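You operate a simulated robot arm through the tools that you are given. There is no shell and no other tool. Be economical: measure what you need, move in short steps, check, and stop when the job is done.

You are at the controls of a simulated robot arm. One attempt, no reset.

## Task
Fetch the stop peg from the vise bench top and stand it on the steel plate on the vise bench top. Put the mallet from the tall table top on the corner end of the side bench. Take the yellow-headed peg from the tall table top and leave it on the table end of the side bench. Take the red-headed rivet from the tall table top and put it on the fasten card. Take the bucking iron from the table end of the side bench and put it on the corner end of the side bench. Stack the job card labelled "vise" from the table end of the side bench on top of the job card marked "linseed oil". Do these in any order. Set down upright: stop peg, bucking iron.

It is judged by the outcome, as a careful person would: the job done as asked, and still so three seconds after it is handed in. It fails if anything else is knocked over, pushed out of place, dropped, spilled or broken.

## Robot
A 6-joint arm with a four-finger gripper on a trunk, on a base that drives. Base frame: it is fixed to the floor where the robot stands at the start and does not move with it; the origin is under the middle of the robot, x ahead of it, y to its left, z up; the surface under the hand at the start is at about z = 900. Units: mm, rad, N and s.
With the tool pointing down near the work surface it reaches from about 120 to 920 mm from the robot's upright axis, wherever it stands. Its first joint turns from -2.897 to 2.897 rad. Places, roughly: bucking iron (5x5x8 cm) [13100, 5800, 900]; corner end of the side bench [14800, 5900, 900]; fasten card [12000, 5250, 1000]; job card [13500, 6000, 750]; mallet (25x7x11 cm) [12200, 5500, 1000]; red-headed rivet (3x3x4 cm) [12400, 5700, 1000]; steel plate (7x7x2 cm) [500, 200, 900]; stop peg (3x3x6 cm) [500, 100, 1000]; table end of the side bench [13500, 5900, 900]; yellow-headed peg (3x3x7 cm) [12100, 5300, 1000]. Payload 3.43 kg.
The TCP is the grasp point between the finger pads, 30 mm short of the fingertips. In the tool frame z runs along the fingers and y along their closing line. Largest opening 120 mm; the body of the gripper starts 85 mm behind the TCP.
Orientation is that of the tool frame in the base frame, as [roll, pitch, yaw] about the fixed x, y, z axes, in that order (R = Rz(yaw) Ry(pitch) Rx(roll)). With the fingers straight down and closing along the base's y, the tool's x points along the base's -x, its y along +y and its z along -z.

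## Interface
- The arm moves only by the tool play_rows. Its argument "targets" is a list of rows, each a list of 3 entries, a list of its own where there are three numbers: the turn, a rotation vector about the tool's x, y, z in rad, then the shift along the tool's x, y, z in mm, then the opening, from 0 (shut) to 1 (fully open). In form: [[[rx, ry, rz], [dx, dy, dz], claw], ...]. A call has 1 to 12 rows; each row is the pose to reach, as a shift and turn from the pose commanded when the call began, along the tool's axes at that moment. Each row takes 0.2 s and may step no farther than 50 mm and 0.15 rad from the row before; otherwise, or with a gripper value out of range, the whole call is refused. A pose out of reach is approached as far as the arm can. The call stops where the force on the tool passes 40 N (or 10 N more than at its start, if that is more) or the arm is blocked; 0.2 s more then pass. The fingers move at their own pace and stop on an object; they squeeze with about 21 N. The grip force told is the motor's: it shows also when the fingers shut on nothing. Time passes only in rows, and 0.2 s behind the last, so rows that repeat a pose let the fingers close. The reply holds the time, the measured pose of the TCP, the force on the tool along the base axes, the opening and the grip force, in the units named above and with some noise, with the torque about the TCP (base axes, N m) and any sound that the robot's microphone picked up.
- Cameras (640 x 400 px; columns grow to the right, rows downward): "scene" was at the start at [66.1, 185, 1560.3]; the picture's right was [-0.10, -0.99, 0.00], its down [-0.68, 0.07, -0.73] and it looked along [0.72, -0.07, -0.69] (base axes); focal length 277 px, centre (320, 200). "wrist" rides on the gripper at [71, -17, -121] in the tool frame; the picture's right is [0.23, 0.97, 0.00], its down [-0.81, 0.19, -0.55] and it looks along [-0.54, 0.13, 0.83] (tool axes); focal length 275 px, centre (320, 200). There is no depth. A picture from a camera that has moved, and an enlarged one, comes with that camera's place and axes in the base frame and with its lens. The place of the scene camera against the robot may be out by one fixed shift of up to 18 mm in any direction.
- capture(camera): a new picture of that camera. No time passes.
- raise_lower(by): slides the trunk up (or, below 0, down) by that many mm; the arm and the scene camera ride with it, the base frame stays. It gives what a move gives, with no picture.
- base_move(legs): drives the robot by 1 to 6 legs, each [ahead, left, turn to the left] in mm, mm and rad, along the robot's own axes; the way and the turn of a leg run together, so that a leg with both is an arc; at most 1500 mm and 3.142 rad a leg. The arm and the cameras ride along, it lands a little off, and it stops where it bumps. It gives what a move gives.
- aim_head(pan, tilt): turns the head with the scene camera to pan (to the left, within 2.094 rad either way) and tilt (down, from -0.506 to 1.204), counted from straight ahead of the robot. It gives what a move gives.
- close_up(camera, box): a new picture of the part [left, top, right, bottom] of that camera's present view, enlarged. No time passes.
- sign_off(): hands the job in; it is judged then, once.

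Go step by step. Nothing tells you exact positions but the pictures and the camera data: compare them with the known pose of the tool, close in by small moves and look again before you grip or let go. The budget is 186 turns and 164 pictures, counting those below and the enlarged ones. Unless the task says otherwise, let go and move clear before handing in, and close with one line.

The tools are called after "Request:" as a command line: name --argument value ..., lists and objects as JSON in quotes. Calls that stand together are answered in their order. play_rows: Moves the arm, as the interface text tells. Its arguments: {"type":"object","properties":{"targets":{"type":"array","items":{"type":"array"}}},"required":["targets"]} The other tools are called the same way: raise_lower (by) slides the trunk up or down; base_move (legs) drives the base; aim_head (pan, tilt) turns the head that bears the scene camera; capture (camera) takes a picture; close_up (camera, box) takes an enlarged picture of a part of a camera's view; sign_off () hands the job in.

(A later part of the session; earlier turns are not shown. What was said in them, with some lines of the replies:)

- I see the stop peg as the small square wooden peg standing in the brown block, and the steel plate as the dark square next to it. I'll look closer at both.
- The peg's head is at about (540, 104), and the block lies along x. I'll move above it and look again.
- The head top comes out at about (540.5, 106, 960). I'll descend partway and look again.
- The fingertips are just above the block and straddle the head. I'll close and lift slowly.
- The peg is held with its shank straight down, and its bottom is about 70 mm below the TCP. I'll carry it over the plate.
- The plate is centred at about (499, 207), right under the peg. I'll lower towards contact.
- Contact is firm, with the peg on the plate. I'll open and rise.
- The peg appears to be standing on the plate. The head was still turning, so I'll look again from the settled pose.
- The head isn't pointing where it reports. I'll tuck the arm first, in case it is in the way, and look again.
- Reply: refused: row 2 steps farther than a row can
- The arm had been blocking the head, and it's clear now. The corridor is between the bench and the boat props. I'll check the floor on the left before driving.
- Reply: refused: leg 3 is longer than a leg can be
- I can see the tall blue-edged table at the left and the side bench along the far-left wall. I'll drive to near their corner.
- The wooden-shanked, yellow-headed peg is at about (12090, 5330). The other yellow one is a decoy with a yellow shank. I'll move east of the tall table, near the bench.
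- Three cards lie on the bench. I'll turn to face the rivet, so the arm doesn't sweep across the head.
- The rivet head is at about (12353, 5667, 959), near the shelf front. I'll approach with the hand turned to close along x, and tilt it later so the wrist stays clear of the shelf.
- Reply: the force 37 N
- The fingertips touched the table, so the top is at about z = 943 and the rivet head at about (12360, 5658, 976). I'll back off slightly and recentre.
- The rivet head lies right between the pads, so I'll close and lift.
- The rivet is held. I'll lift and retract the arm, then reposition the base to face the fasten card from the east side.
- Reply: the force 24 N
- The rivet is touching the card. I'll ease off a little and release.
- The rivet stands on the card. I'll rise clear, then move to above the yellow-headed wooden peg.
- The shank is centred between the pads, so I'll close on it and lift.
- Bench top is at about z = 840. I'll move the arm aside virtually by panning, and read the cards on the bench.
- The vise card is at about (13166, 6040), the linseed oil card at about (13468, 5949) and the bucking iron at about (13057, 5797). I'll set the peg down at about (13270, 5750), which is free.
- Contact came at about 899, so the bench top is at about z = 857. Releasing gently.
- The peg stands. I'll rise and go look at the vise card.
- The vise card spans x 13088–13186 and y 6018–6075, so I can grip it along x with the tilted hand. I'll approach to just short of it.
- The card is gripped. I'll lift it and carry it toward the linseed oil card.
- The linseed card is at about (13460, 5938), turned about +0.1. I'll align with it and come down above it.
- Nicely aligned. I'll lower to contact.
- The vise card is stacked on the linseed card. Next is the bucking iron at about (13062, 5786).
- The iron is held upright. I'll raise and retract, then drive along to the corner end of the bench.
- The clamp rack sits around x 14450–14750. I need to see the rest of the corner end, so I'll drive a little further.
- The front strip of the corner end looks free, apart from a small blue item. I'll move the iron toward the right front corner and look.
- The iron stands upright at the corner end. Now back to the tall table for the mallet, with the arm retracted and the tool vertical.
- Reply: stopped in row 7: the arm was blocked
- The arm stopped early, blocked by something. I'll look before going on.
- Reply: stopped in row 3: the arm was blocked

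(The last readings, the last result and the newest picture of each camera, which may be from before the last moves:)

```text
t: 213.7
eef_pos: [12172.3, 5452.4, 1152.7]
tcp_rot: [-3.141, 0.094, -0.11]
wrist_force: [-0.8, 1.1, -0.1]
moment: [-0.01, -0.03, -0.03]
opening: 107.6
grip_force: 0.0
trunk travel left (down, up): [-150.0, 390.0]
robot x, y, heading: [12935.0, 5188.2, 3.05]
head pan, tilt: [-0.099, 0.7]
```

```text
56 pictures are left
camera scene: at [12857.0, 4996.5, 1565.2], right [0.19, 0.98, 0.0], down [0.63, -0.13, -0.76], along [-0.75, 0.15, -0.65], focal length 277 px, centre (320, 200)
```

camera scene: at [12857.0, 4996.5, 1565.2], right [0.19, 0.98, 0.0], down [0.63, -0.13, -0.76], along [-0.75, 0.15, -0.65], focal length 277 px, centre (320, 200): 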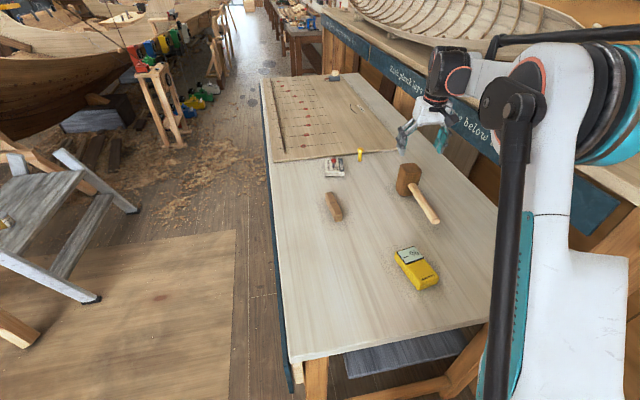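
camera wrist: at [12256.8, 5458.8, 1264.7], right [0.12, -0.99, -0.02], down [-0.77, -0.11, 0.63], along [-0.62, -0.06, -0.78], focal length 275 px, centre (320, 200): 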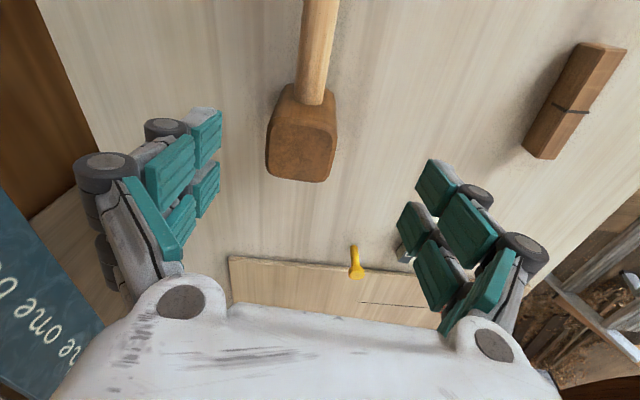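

The mallet head is at about (12140, 5465), with the handle along +x. I'll descend over the head.

Request:
play_rows --targets '[[[0, 0, -0.03], [-5, -5, 30], 0.95], [[0, 0, -0.06], [-10, -9.5, 55], 0.95], [[0, 0, -0.08], [-14, -9.5, 75], 0.95]]'

Request:
capture --camera "wrist"

Request:
close_up --camera "scene" --box '[350, 100, 470, 220]'

```text
t: 214.4
eef_pos: [12155.3, 5462.8, 1079.1]
tcp_rot: [-3.134, 0.094, -0.028]
wrist_force: [-0.6, -0.1, -0.5]
moment: [0.01, 0.02, -0.01]
opening: 113.8
grip_force: 0.0
trunk travel left (down, up): [-150.0, 390.0]
robot x, y, heading: [12941.0, 5189.7, 3.045]
head pan, tilt: [-0.099, 0.7]
```

```text
55 pictures are left
camera wrist: at [12238.6, 5476.0, 1192.5], right [0.2, -0.98, -0.03], down [-0.76, -0.17, 0.63], along [-0.62, -0.1, -0.78], focal length 275 px, centre (320, 200)
```

wrist: 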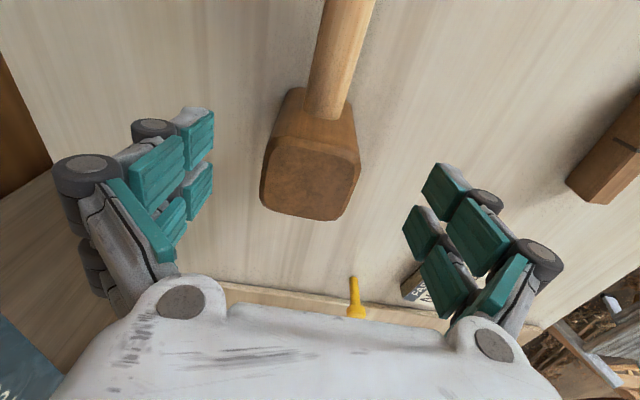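

```text
3.33 times, centred on (410, 160) of scene
camera zoom: at [12857.8, 4996.2, 1565.3], right [0.19, 0.98, 0.0], down [0.63, -0.13, -0.76], along [-0.75, 0.15, -0.64], focal length 923 px, centre (20, 333)
```

zoom: 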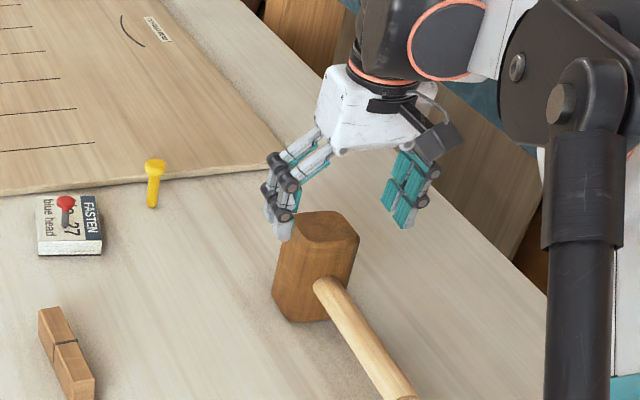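

Request:
play_rows --targets '[[[0, 0, 0], [-1, -1, 34], 0.95], [[0, 0, 0], [-2, -2, 67], 0.95], [[0, 0, 0], [-2, -2, 67], 0.7], [[0, 0, 0], [-2, -2, 67], 0.4], [[0, 0, 0], [-2, -2, 67], 0.4], [[0, 0, 0], [-2, -2, 67], 0.4]]'

Request:
capture --camera "wrist"

```text
t: 215.8
eef_pos: [12147.5, 5465.3, 1014.4]
tcp_rot: [-3.135, 0.094, -0.031]
wrist_force: [-0.7, 2.4, 5.0]
moment: [0.08, 0.13, -0.07]
opening: 63.9
grip_force: 20.5
trunk travel left (down, up): [-150.0, 390.0]
robot x, y, heading: [12934.7, 5187.7, 3.045]
head pan, tilt: [-0.099, 0.7]
```

```text
53 pictures are left
camera wrist: at [12231.2, 5478.0, 1126.9], right [0.2, -0.98, -0.03], down [-0.76, -0.17, 0.63], along [-0.62, -0.1, -0.78], focal length 275 px, centre (320, 200)
```

wrist: 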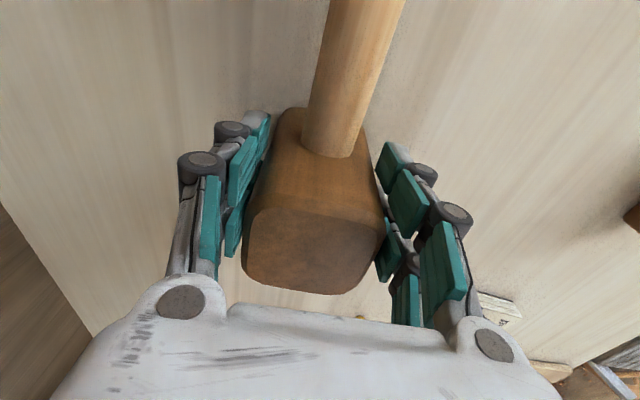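

Request:
play_rows --targets '[[[0, 0, 0], [-1, 0, -10], 0.4], [[0, 0, 0], [-3, 0, -30], 0.4], [[0, 0, 0], [-6, 0, -65], 0.4], [[0, 0, 0], [-10, 0, -110], 0.4], [[0, 0, 0], [-14, 0, -155], 0.4], [[0, 0, 0], [-14, 0, -155], 0.4]]'

Request:
capture --camera "wrist"

Request:
capture --camera "scene"

```text
t: 217.2
eef_pos: [12147.5, 5465.5, 1171.6]
tcp_rot: [-3.135, 0.094, -0.029]
wrist_force: [0.6, -0.3, -3.6]
moment: [0.0, 0.02, -0.05]
opening: 63.6
grip_force: 21.2
trunk travel left (down, up): [-150.0, 390.0]
robot x, y, heading: [12933.8, 5187.3, 3.046]
head pan, tilt: [-0.099, 0.7]
```

```text
52 pictures are left
camera wrist: at [12231.1, 5478.1, 1283.6], right [0.2, -0.98, -0.03], down [-0.76, -0.17, 0.63], along [-0.62, -0.1, -0.78], focal length 275 px, centre (320, 200)
```

wrist: 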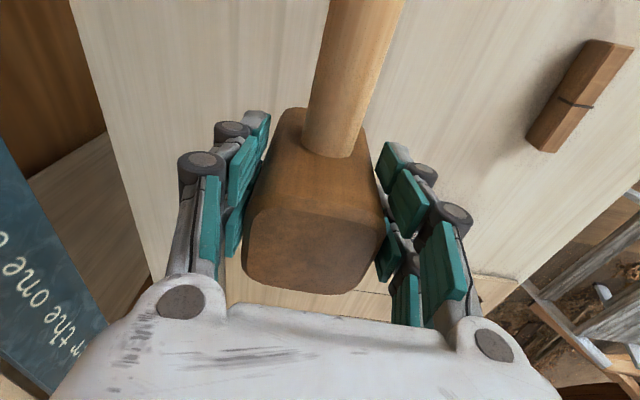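

```text
51 pictures are left
camera scene: at [12857.7, 4996.3, 1565.2], right [0.19, 0.98, 0.0], down [0.63, -0.13, -0.76], along [-0.75, 0.15, -0.64], focal length 277 px, centre (320, 200)
```

scene: 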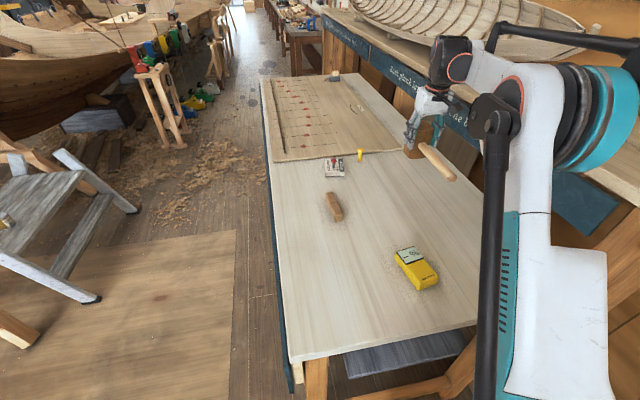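

The mallet is held well. I'll retract to about 560 mm radius.

Request:
play_rows --targets '[[[0, 0, 0], [41, 14, -12], 0.4], [[0, 0, 0], [83, 28, -24], 0.4], [[0, 0, 0], [124, 42, -36], 0.4], [[0, 0, 0], [166, 55, -48], 0.4], [[0, 0, 0], [207, 69, -60], 0.4], [[0, 0, 0], [248, 83, -73], 0.4]]'

```text
t: 218.7
eef_pos: [12399.9, 5372.6, 1219.3]
tcp_rot: [-3.135, 0.093, -0.03]
wrist_force: [0.4, 0.7, -2.0]
moment: [-0.03, 0.01, -0.01]
opening: 63.7
grip_force: 20.9
trunk travel left (down, up): [-150.0, 390.0]
robot x, y, heading: [12940.4, 5185.5, 3.045]
head pan, tilt: [-0.099, 0.7]
```

Request:
base_move --legs '[[-100, 0, 0], [0, 0, -1.46], [-100, -1400, 0], [0, -810, 0]]'

Request:
aim_head --pan 0.1 --tilt 0.7

Request:
capture --camera "scene"

Request:
capture --camera "wrist"

```text
t: 233.9
eef_pos: [15371.4, 5639.8, 1219.1]
tcp_rot: [-3.134, 0.095, -1.49]
wrist_force: [0.4, -0.2, -3.6]
moment: [0.02, 0.0, 0.02]
opening: 63.8
grip_force: 21.0
trunk travel left (down, up): [-150.0, 390.0]
robot x, y, heading: [15244.8, 5082.3, 1.582]
head pan, tilt: [-0.099, 0.7]
```

```text
t: 234.7
eef_pos: [15369.3, 5640.6, 1219.0]
tcp_rot: [-3.134, 0.093, -1.491]
wrist_force: [0.1, 1.2, -3.5]
moment: [-0.01, 0.02, 0.01]
opening: 64.0
grip_force: 20.8
trunk travel left (down, up): [-150.0, 390.0]
robot x, y, heading: [15243.5, 5085.4, 1.588]
head pan, tilt: [0.099, 0.7]
```

```text
50 pictures are left
camera scene: at [15038.7, 5140.3, 1565.3], right [0.99, 0.11, 0.0], down [0.07, -0.64, -0.76], along [-0.09, 0.76, -0.64], focal length 277 px, centre (320, 200)
```

scene: 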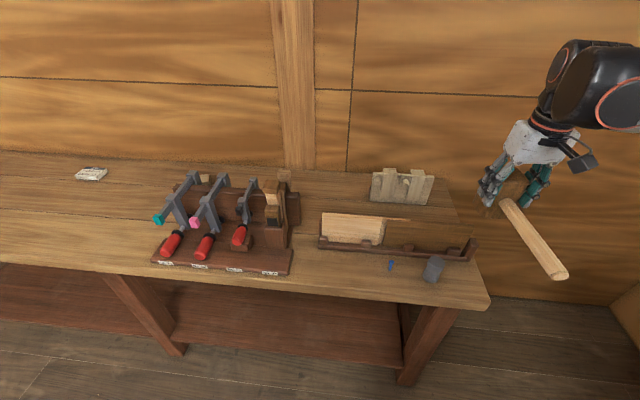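

```text
49 pictures are left
camera wrist: at [15393.7, 5559.2, 1331.7], right [-0.95, -0.31, -0.03], down [-0.26, 0.74, 0.62], along [-0.17, 0.6, -0.78], focal length 275 px, centre (320, 200)
```

wrist: 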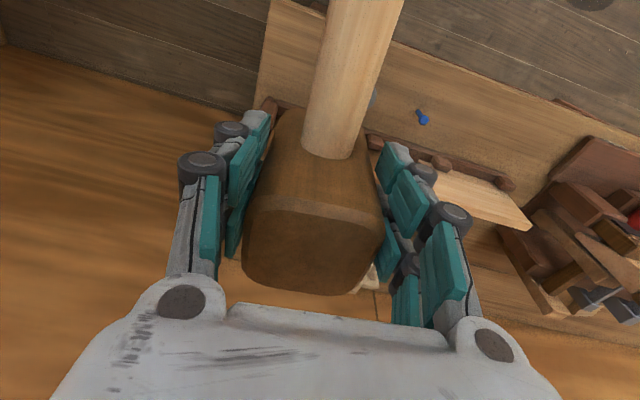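

I'll shift the base left so the placing spot is straight ahead, then turn the hand so the handle points along +x.

Request:
base_move --legs '[[0, 240, 0]]'

Request:
play_rows --targets '[[[0, 0, -0.14], [0, 15, 0], 0.4], [[0, 0, -0.28], [0, 30, 0], 0.4], [[0, 0, -0.42], [0, 45, 0], 0.4], [[0, 0, -0.56], [0, 60, 0], 0.4], [[0, 0, -0.7], [0, 75, 0], 0.4], [[0, 0, -0.84], [0, 90, 0], 0.4], [[0, 0, -0.98], [0, 105, 0], 0.4], [[0, 0, -1.12], [0, 120, 0], 0.4], [[0, 0, -1.26], [0, 135, 0], 0.4], [[0, 0, -1.4], [0, 145, 0], 0.4], [[0, 0, -1.47], [0, 150, 0], 0.4]]'

Request:
capture --camera "scene"

```text
t: 236.4
eef_pos: [15126.6, 5637.6, 1219.7]
tcp_rot: [-3.136, 0.094, -1.487]
wrist_force: [0.3, -0.7, -1.8]
moment: [0.02, 0.02, -0.01]
opening: 63.7
grip_force: 20.6
trunk travel left (down, up): [-150.0, 390.0]
robot x, y, heading: [15001.1, 5082.1, 1.591]
head pan, tilt: [0.099, 0.7]
```

```text
t: 238.8
eef_pos: [14977.8, 5625.3, 1218.7]
tcp_rot: [-3.047, 0.002, -0.014]
wrist_force: [-0.2, 0.6, -2.5]
moment: [-0.01, 0.04, 0.02]
opening: 63.5
grip_force: 20.8
trunk travel left (down, up): [-150.0, 390.0]
robot x, y, heading: [15003.9, 5082.0, 1.591]
head pan, tilt: [0.099, 0.7]
```

```text
48 pictures are left
camera scene: at [14797.8, 5135.4, 1565.2], right [0.99, 0.12, 0.0], down [0.08, -0.64, -0.76], along [-0.09, 0.76, -0.64], focal length 277 px, centre (320, 200)
```

scene: 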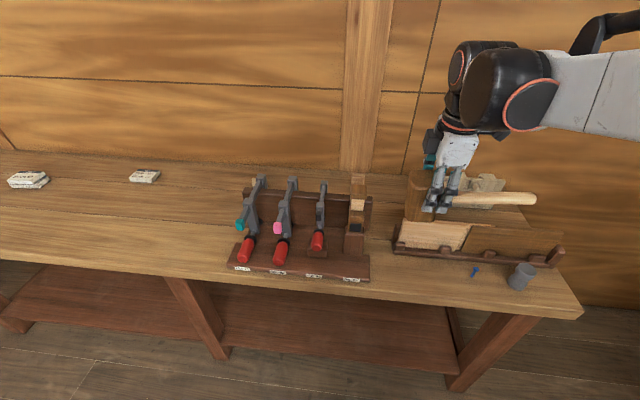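

The tilt got mixed during the turn. I'll correct so the mallet hangs level again, and move down partway.

Request:
play_rows --targets '[[[-0.022, -0.023, 0.002], [-4, 2, 42], 0.4], [[-0.044, -0.046, 0.004], [-8, 3, 84], 0.4], [[-0.066, -0.069, 0.007], [-11, 5, 126], 0.4], [[-0.088, -0.092, 0.009], [-14, 6, 169], 0.4]]'

Request:
capture --camera "wrist"

Request:
close_up --camera "scene" --box '[340, 150, 580, 310]'

```text
t: 239.8
eef_pos: [14965.1, 5635.0, 1049.5]
tcp_rot: [-3.136, 0.093, -0.019]
wrist_force: [-0.5, -0.1, -3.1]
moment: [0.0, 0.01, -0.01]
opening: 63.8
grip_force: 21.1
trunk travel left (down, up): [-150.0, 390.0]
robot x, y, heading: [15005.5, 5084.6, 1.591]
head pan, tilt: [0.099, 0.7]
```

```text
47 pictures are left
camera wrist: at [15047.5, 5648.9, 1161.6], right [0.21, -0.98, -0.03], down [-0.76, -0.18, 0.63], along [-0.62, -0.11, -0.78], focal length 275 px, centre (320, 200)
```

wrist: 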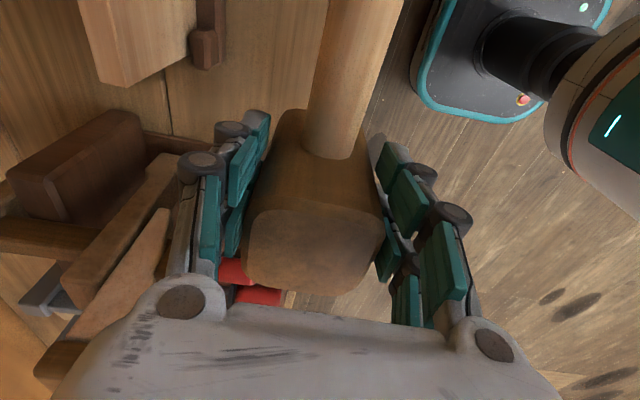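

```text
2.50 times, centred on (460, 230) of scene
camera zoom: at [14797.9, 5136.2, 1565.2], right [0.99, 0.12, 0.0], down [0.08, -0.64, -0.76], along [-0.09, 0.76, -0.65], focal length 692 px, centre (-30, 125)
```

zoom: 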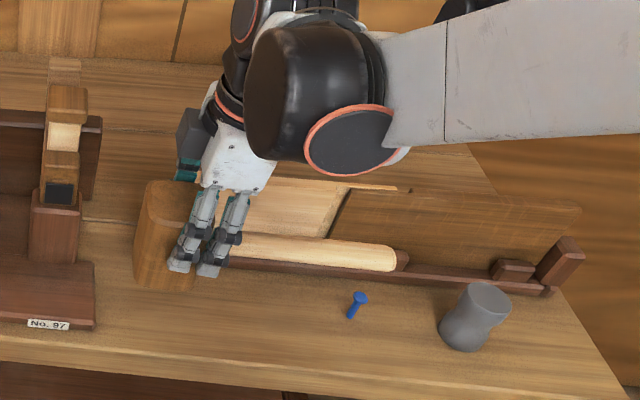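

Request:
play_rows --targets '[[[0, 0, 0], [-3, -7, 30], 0.4], [[0, 0, 0], [-2, -10, 65], 0.4], [[0, 0, 0], [2, -10, 105], 0.4]]'

Request:
close_up --camera "scene" --box '[340, 170, 580, 330]'

```text
t: 240.6
eef_pos: [14958.3, 5647.6, 945.5]
tcp_rot: [-3.137, 0.094, -0.021]
wrist_force: [-0.4, -0.6, -3.1]
moment: [-0.02, 0.02, -0.01]
opening: 64.0
grip_force: 20.8
trunk travel left (down, up): [-150.0, 390.0]
robot x, y, heading: [15002.9, 5082.7, 1.594]
head pan, tilt: [0.099, 0.7]
```

```text
2.50 times, centred on (460, 250) of scene
camera zoom: at [14797.9, 5135.6, 1565.2], right [0.99, 0.12, 0.0], down [0.08, -0.64, -0.76], along [-0.09, 0.76, -0.64], focal length 692 px, centre (-30, 75)
```

zoom: 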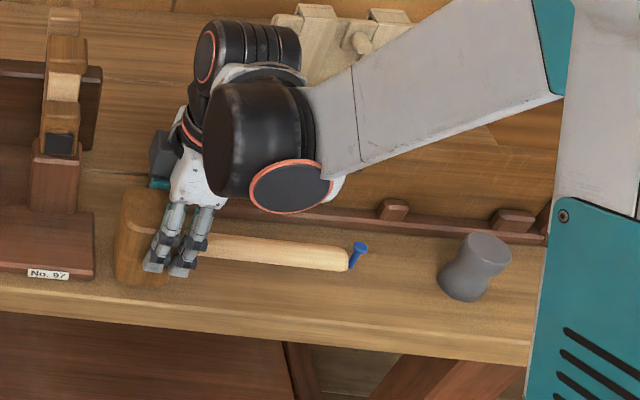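

The handle end clears the blue rivet by about 40 mm. I'll lower to contact.

Request:
play_rows --targets '[[[0, 0, 0], [1, 0, 9], 0.4], [[0, 0, 0], [1.3, 0, 12.5], 0.4], [[0, 0, 0], [1.5, 0, 15], 0.4], [[0, 0, 0], [1.7, 0, 17], 0.4], [[0, 0, 0], [1.7, 0, 17], 0.4]]'

```text
t: 241.8
eef_pos: [14957.0, 5645.0, 928.1]
tcp_rot: [-3.135, 0.095, -0.019]
wrist_force: [0.5, -0.1, 14.6]
moment: [-0.03, 0.04, 0.03]
opening: 64.1
grip_force: 20.9
trunk travel left (down, up): [-150.0, 390.0]
robot x, y, heading: [15005.2, 5078.7, 1.591]
head pan, tilt: [0.099, 0.7]
```

Firm contact, with low torque. I'll release and rise straight up.

Request:
play_rows --targets '[[[0, 0, 0], [0, 0, 0], 0.6], [[0, 0, 0], [0, 0, 0], 0.75], [[0, 0, 0], [0, 0, 0], 0.8], [[0, 0, 0], [-1, 0, -12], 0.8], [[0, 0, 0], [-4, 0, -45], 0.8], [[0, 0, 0], [-8, 0, -90], 0.8], [[0, 0, 0], [-13, 0, -135], 0.8], [[0, 0, 0], [-17, 0, -180], 0.8], [[0, 0, 0], [-20, 0, -220], 0.8]]'

Request:
capture --camera "scene"

Request:
capture --camera "wrist"

```text
t: 243.8
eef_pos: [14956.6, 5644.0, 1151.8]
tcp_rot: [-3.135, 0.095, -0.02]
wrist_force: [0.2, 0.2, -0.9]
moment: [0.02, -0.02, 0.01]
opening: 96.5
grip_force: 0.2
trunk travel left (down, up): [-150.0, 390.0]
robot x, y, heading: [15007.8, 5082.4, 1.588]
head pan, tilt: [0.099, 0.7]
```

```text
44 pictures are left
camera scene: at [14798.0, 5134.9, 1565.3], right [0.99, 0.12, 0.0], down [0.08, -0.64, -0.77], along [-0.09, 0.76, -0.64], focal length 277 px, centre (320, 200)
```

scene: 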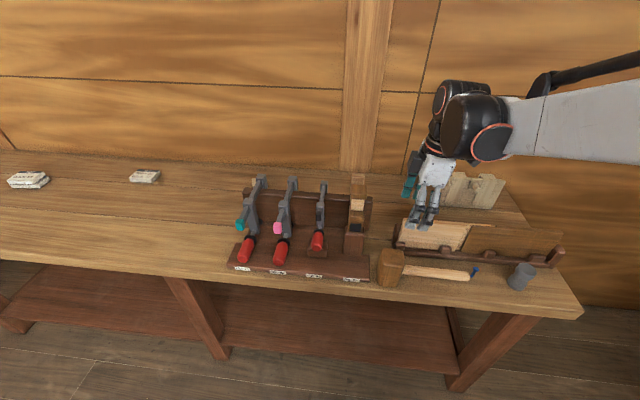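

```text
43 pictures are left
camera wrist: at [15039.8, 5659.0, 1264.4], right [0.21, -0.98, -0.03], down [-0.76, -0.18, 0.63], along [-0.62, -0.11, -0.78], focal length 275 px, centre (320, 200)
```

wrist: 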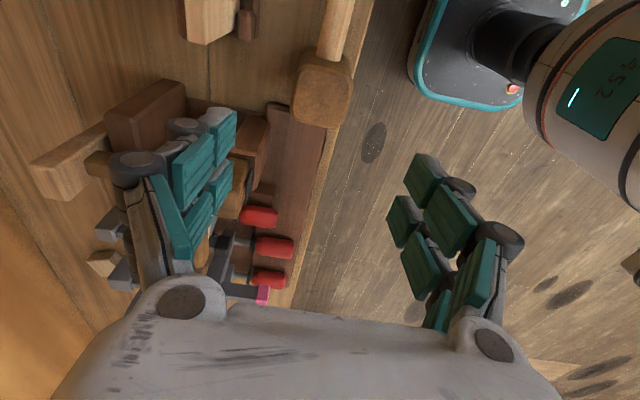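

Everything is in place. One last close check of the corner end.

Request:
close_up --camera "scene" --box '[360, 220, 580, 330]'

```text
2.91 times, centred on (470, 275) of scene
camera zoom: at [14798.0, 5134.9, 1565.3], right [0.99, 0.12, 0.0], down [0.08, -0.64, -0.77], along [-0.09, 0.76, -0.64], focal length 806 px, centre (-116, -18)
```

zoom: 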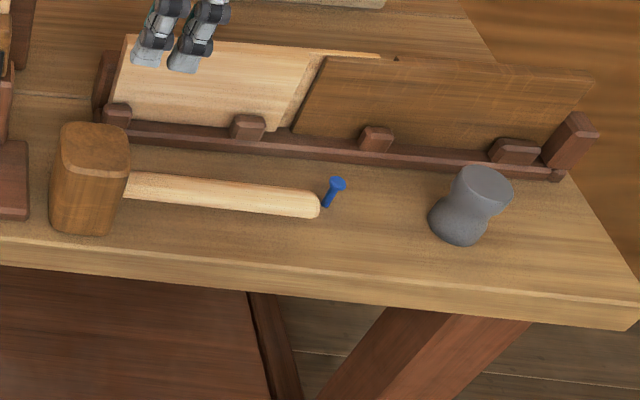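

The mallet rests at the corner end, the iron and the blue rivet stand upright, and the hand is clear. Handing in.

Request:
sign_off

```text
The job is handed in.
```

All six items were placed as asked, with the stop peg and bucking iron standing upright, and the job is handed in.
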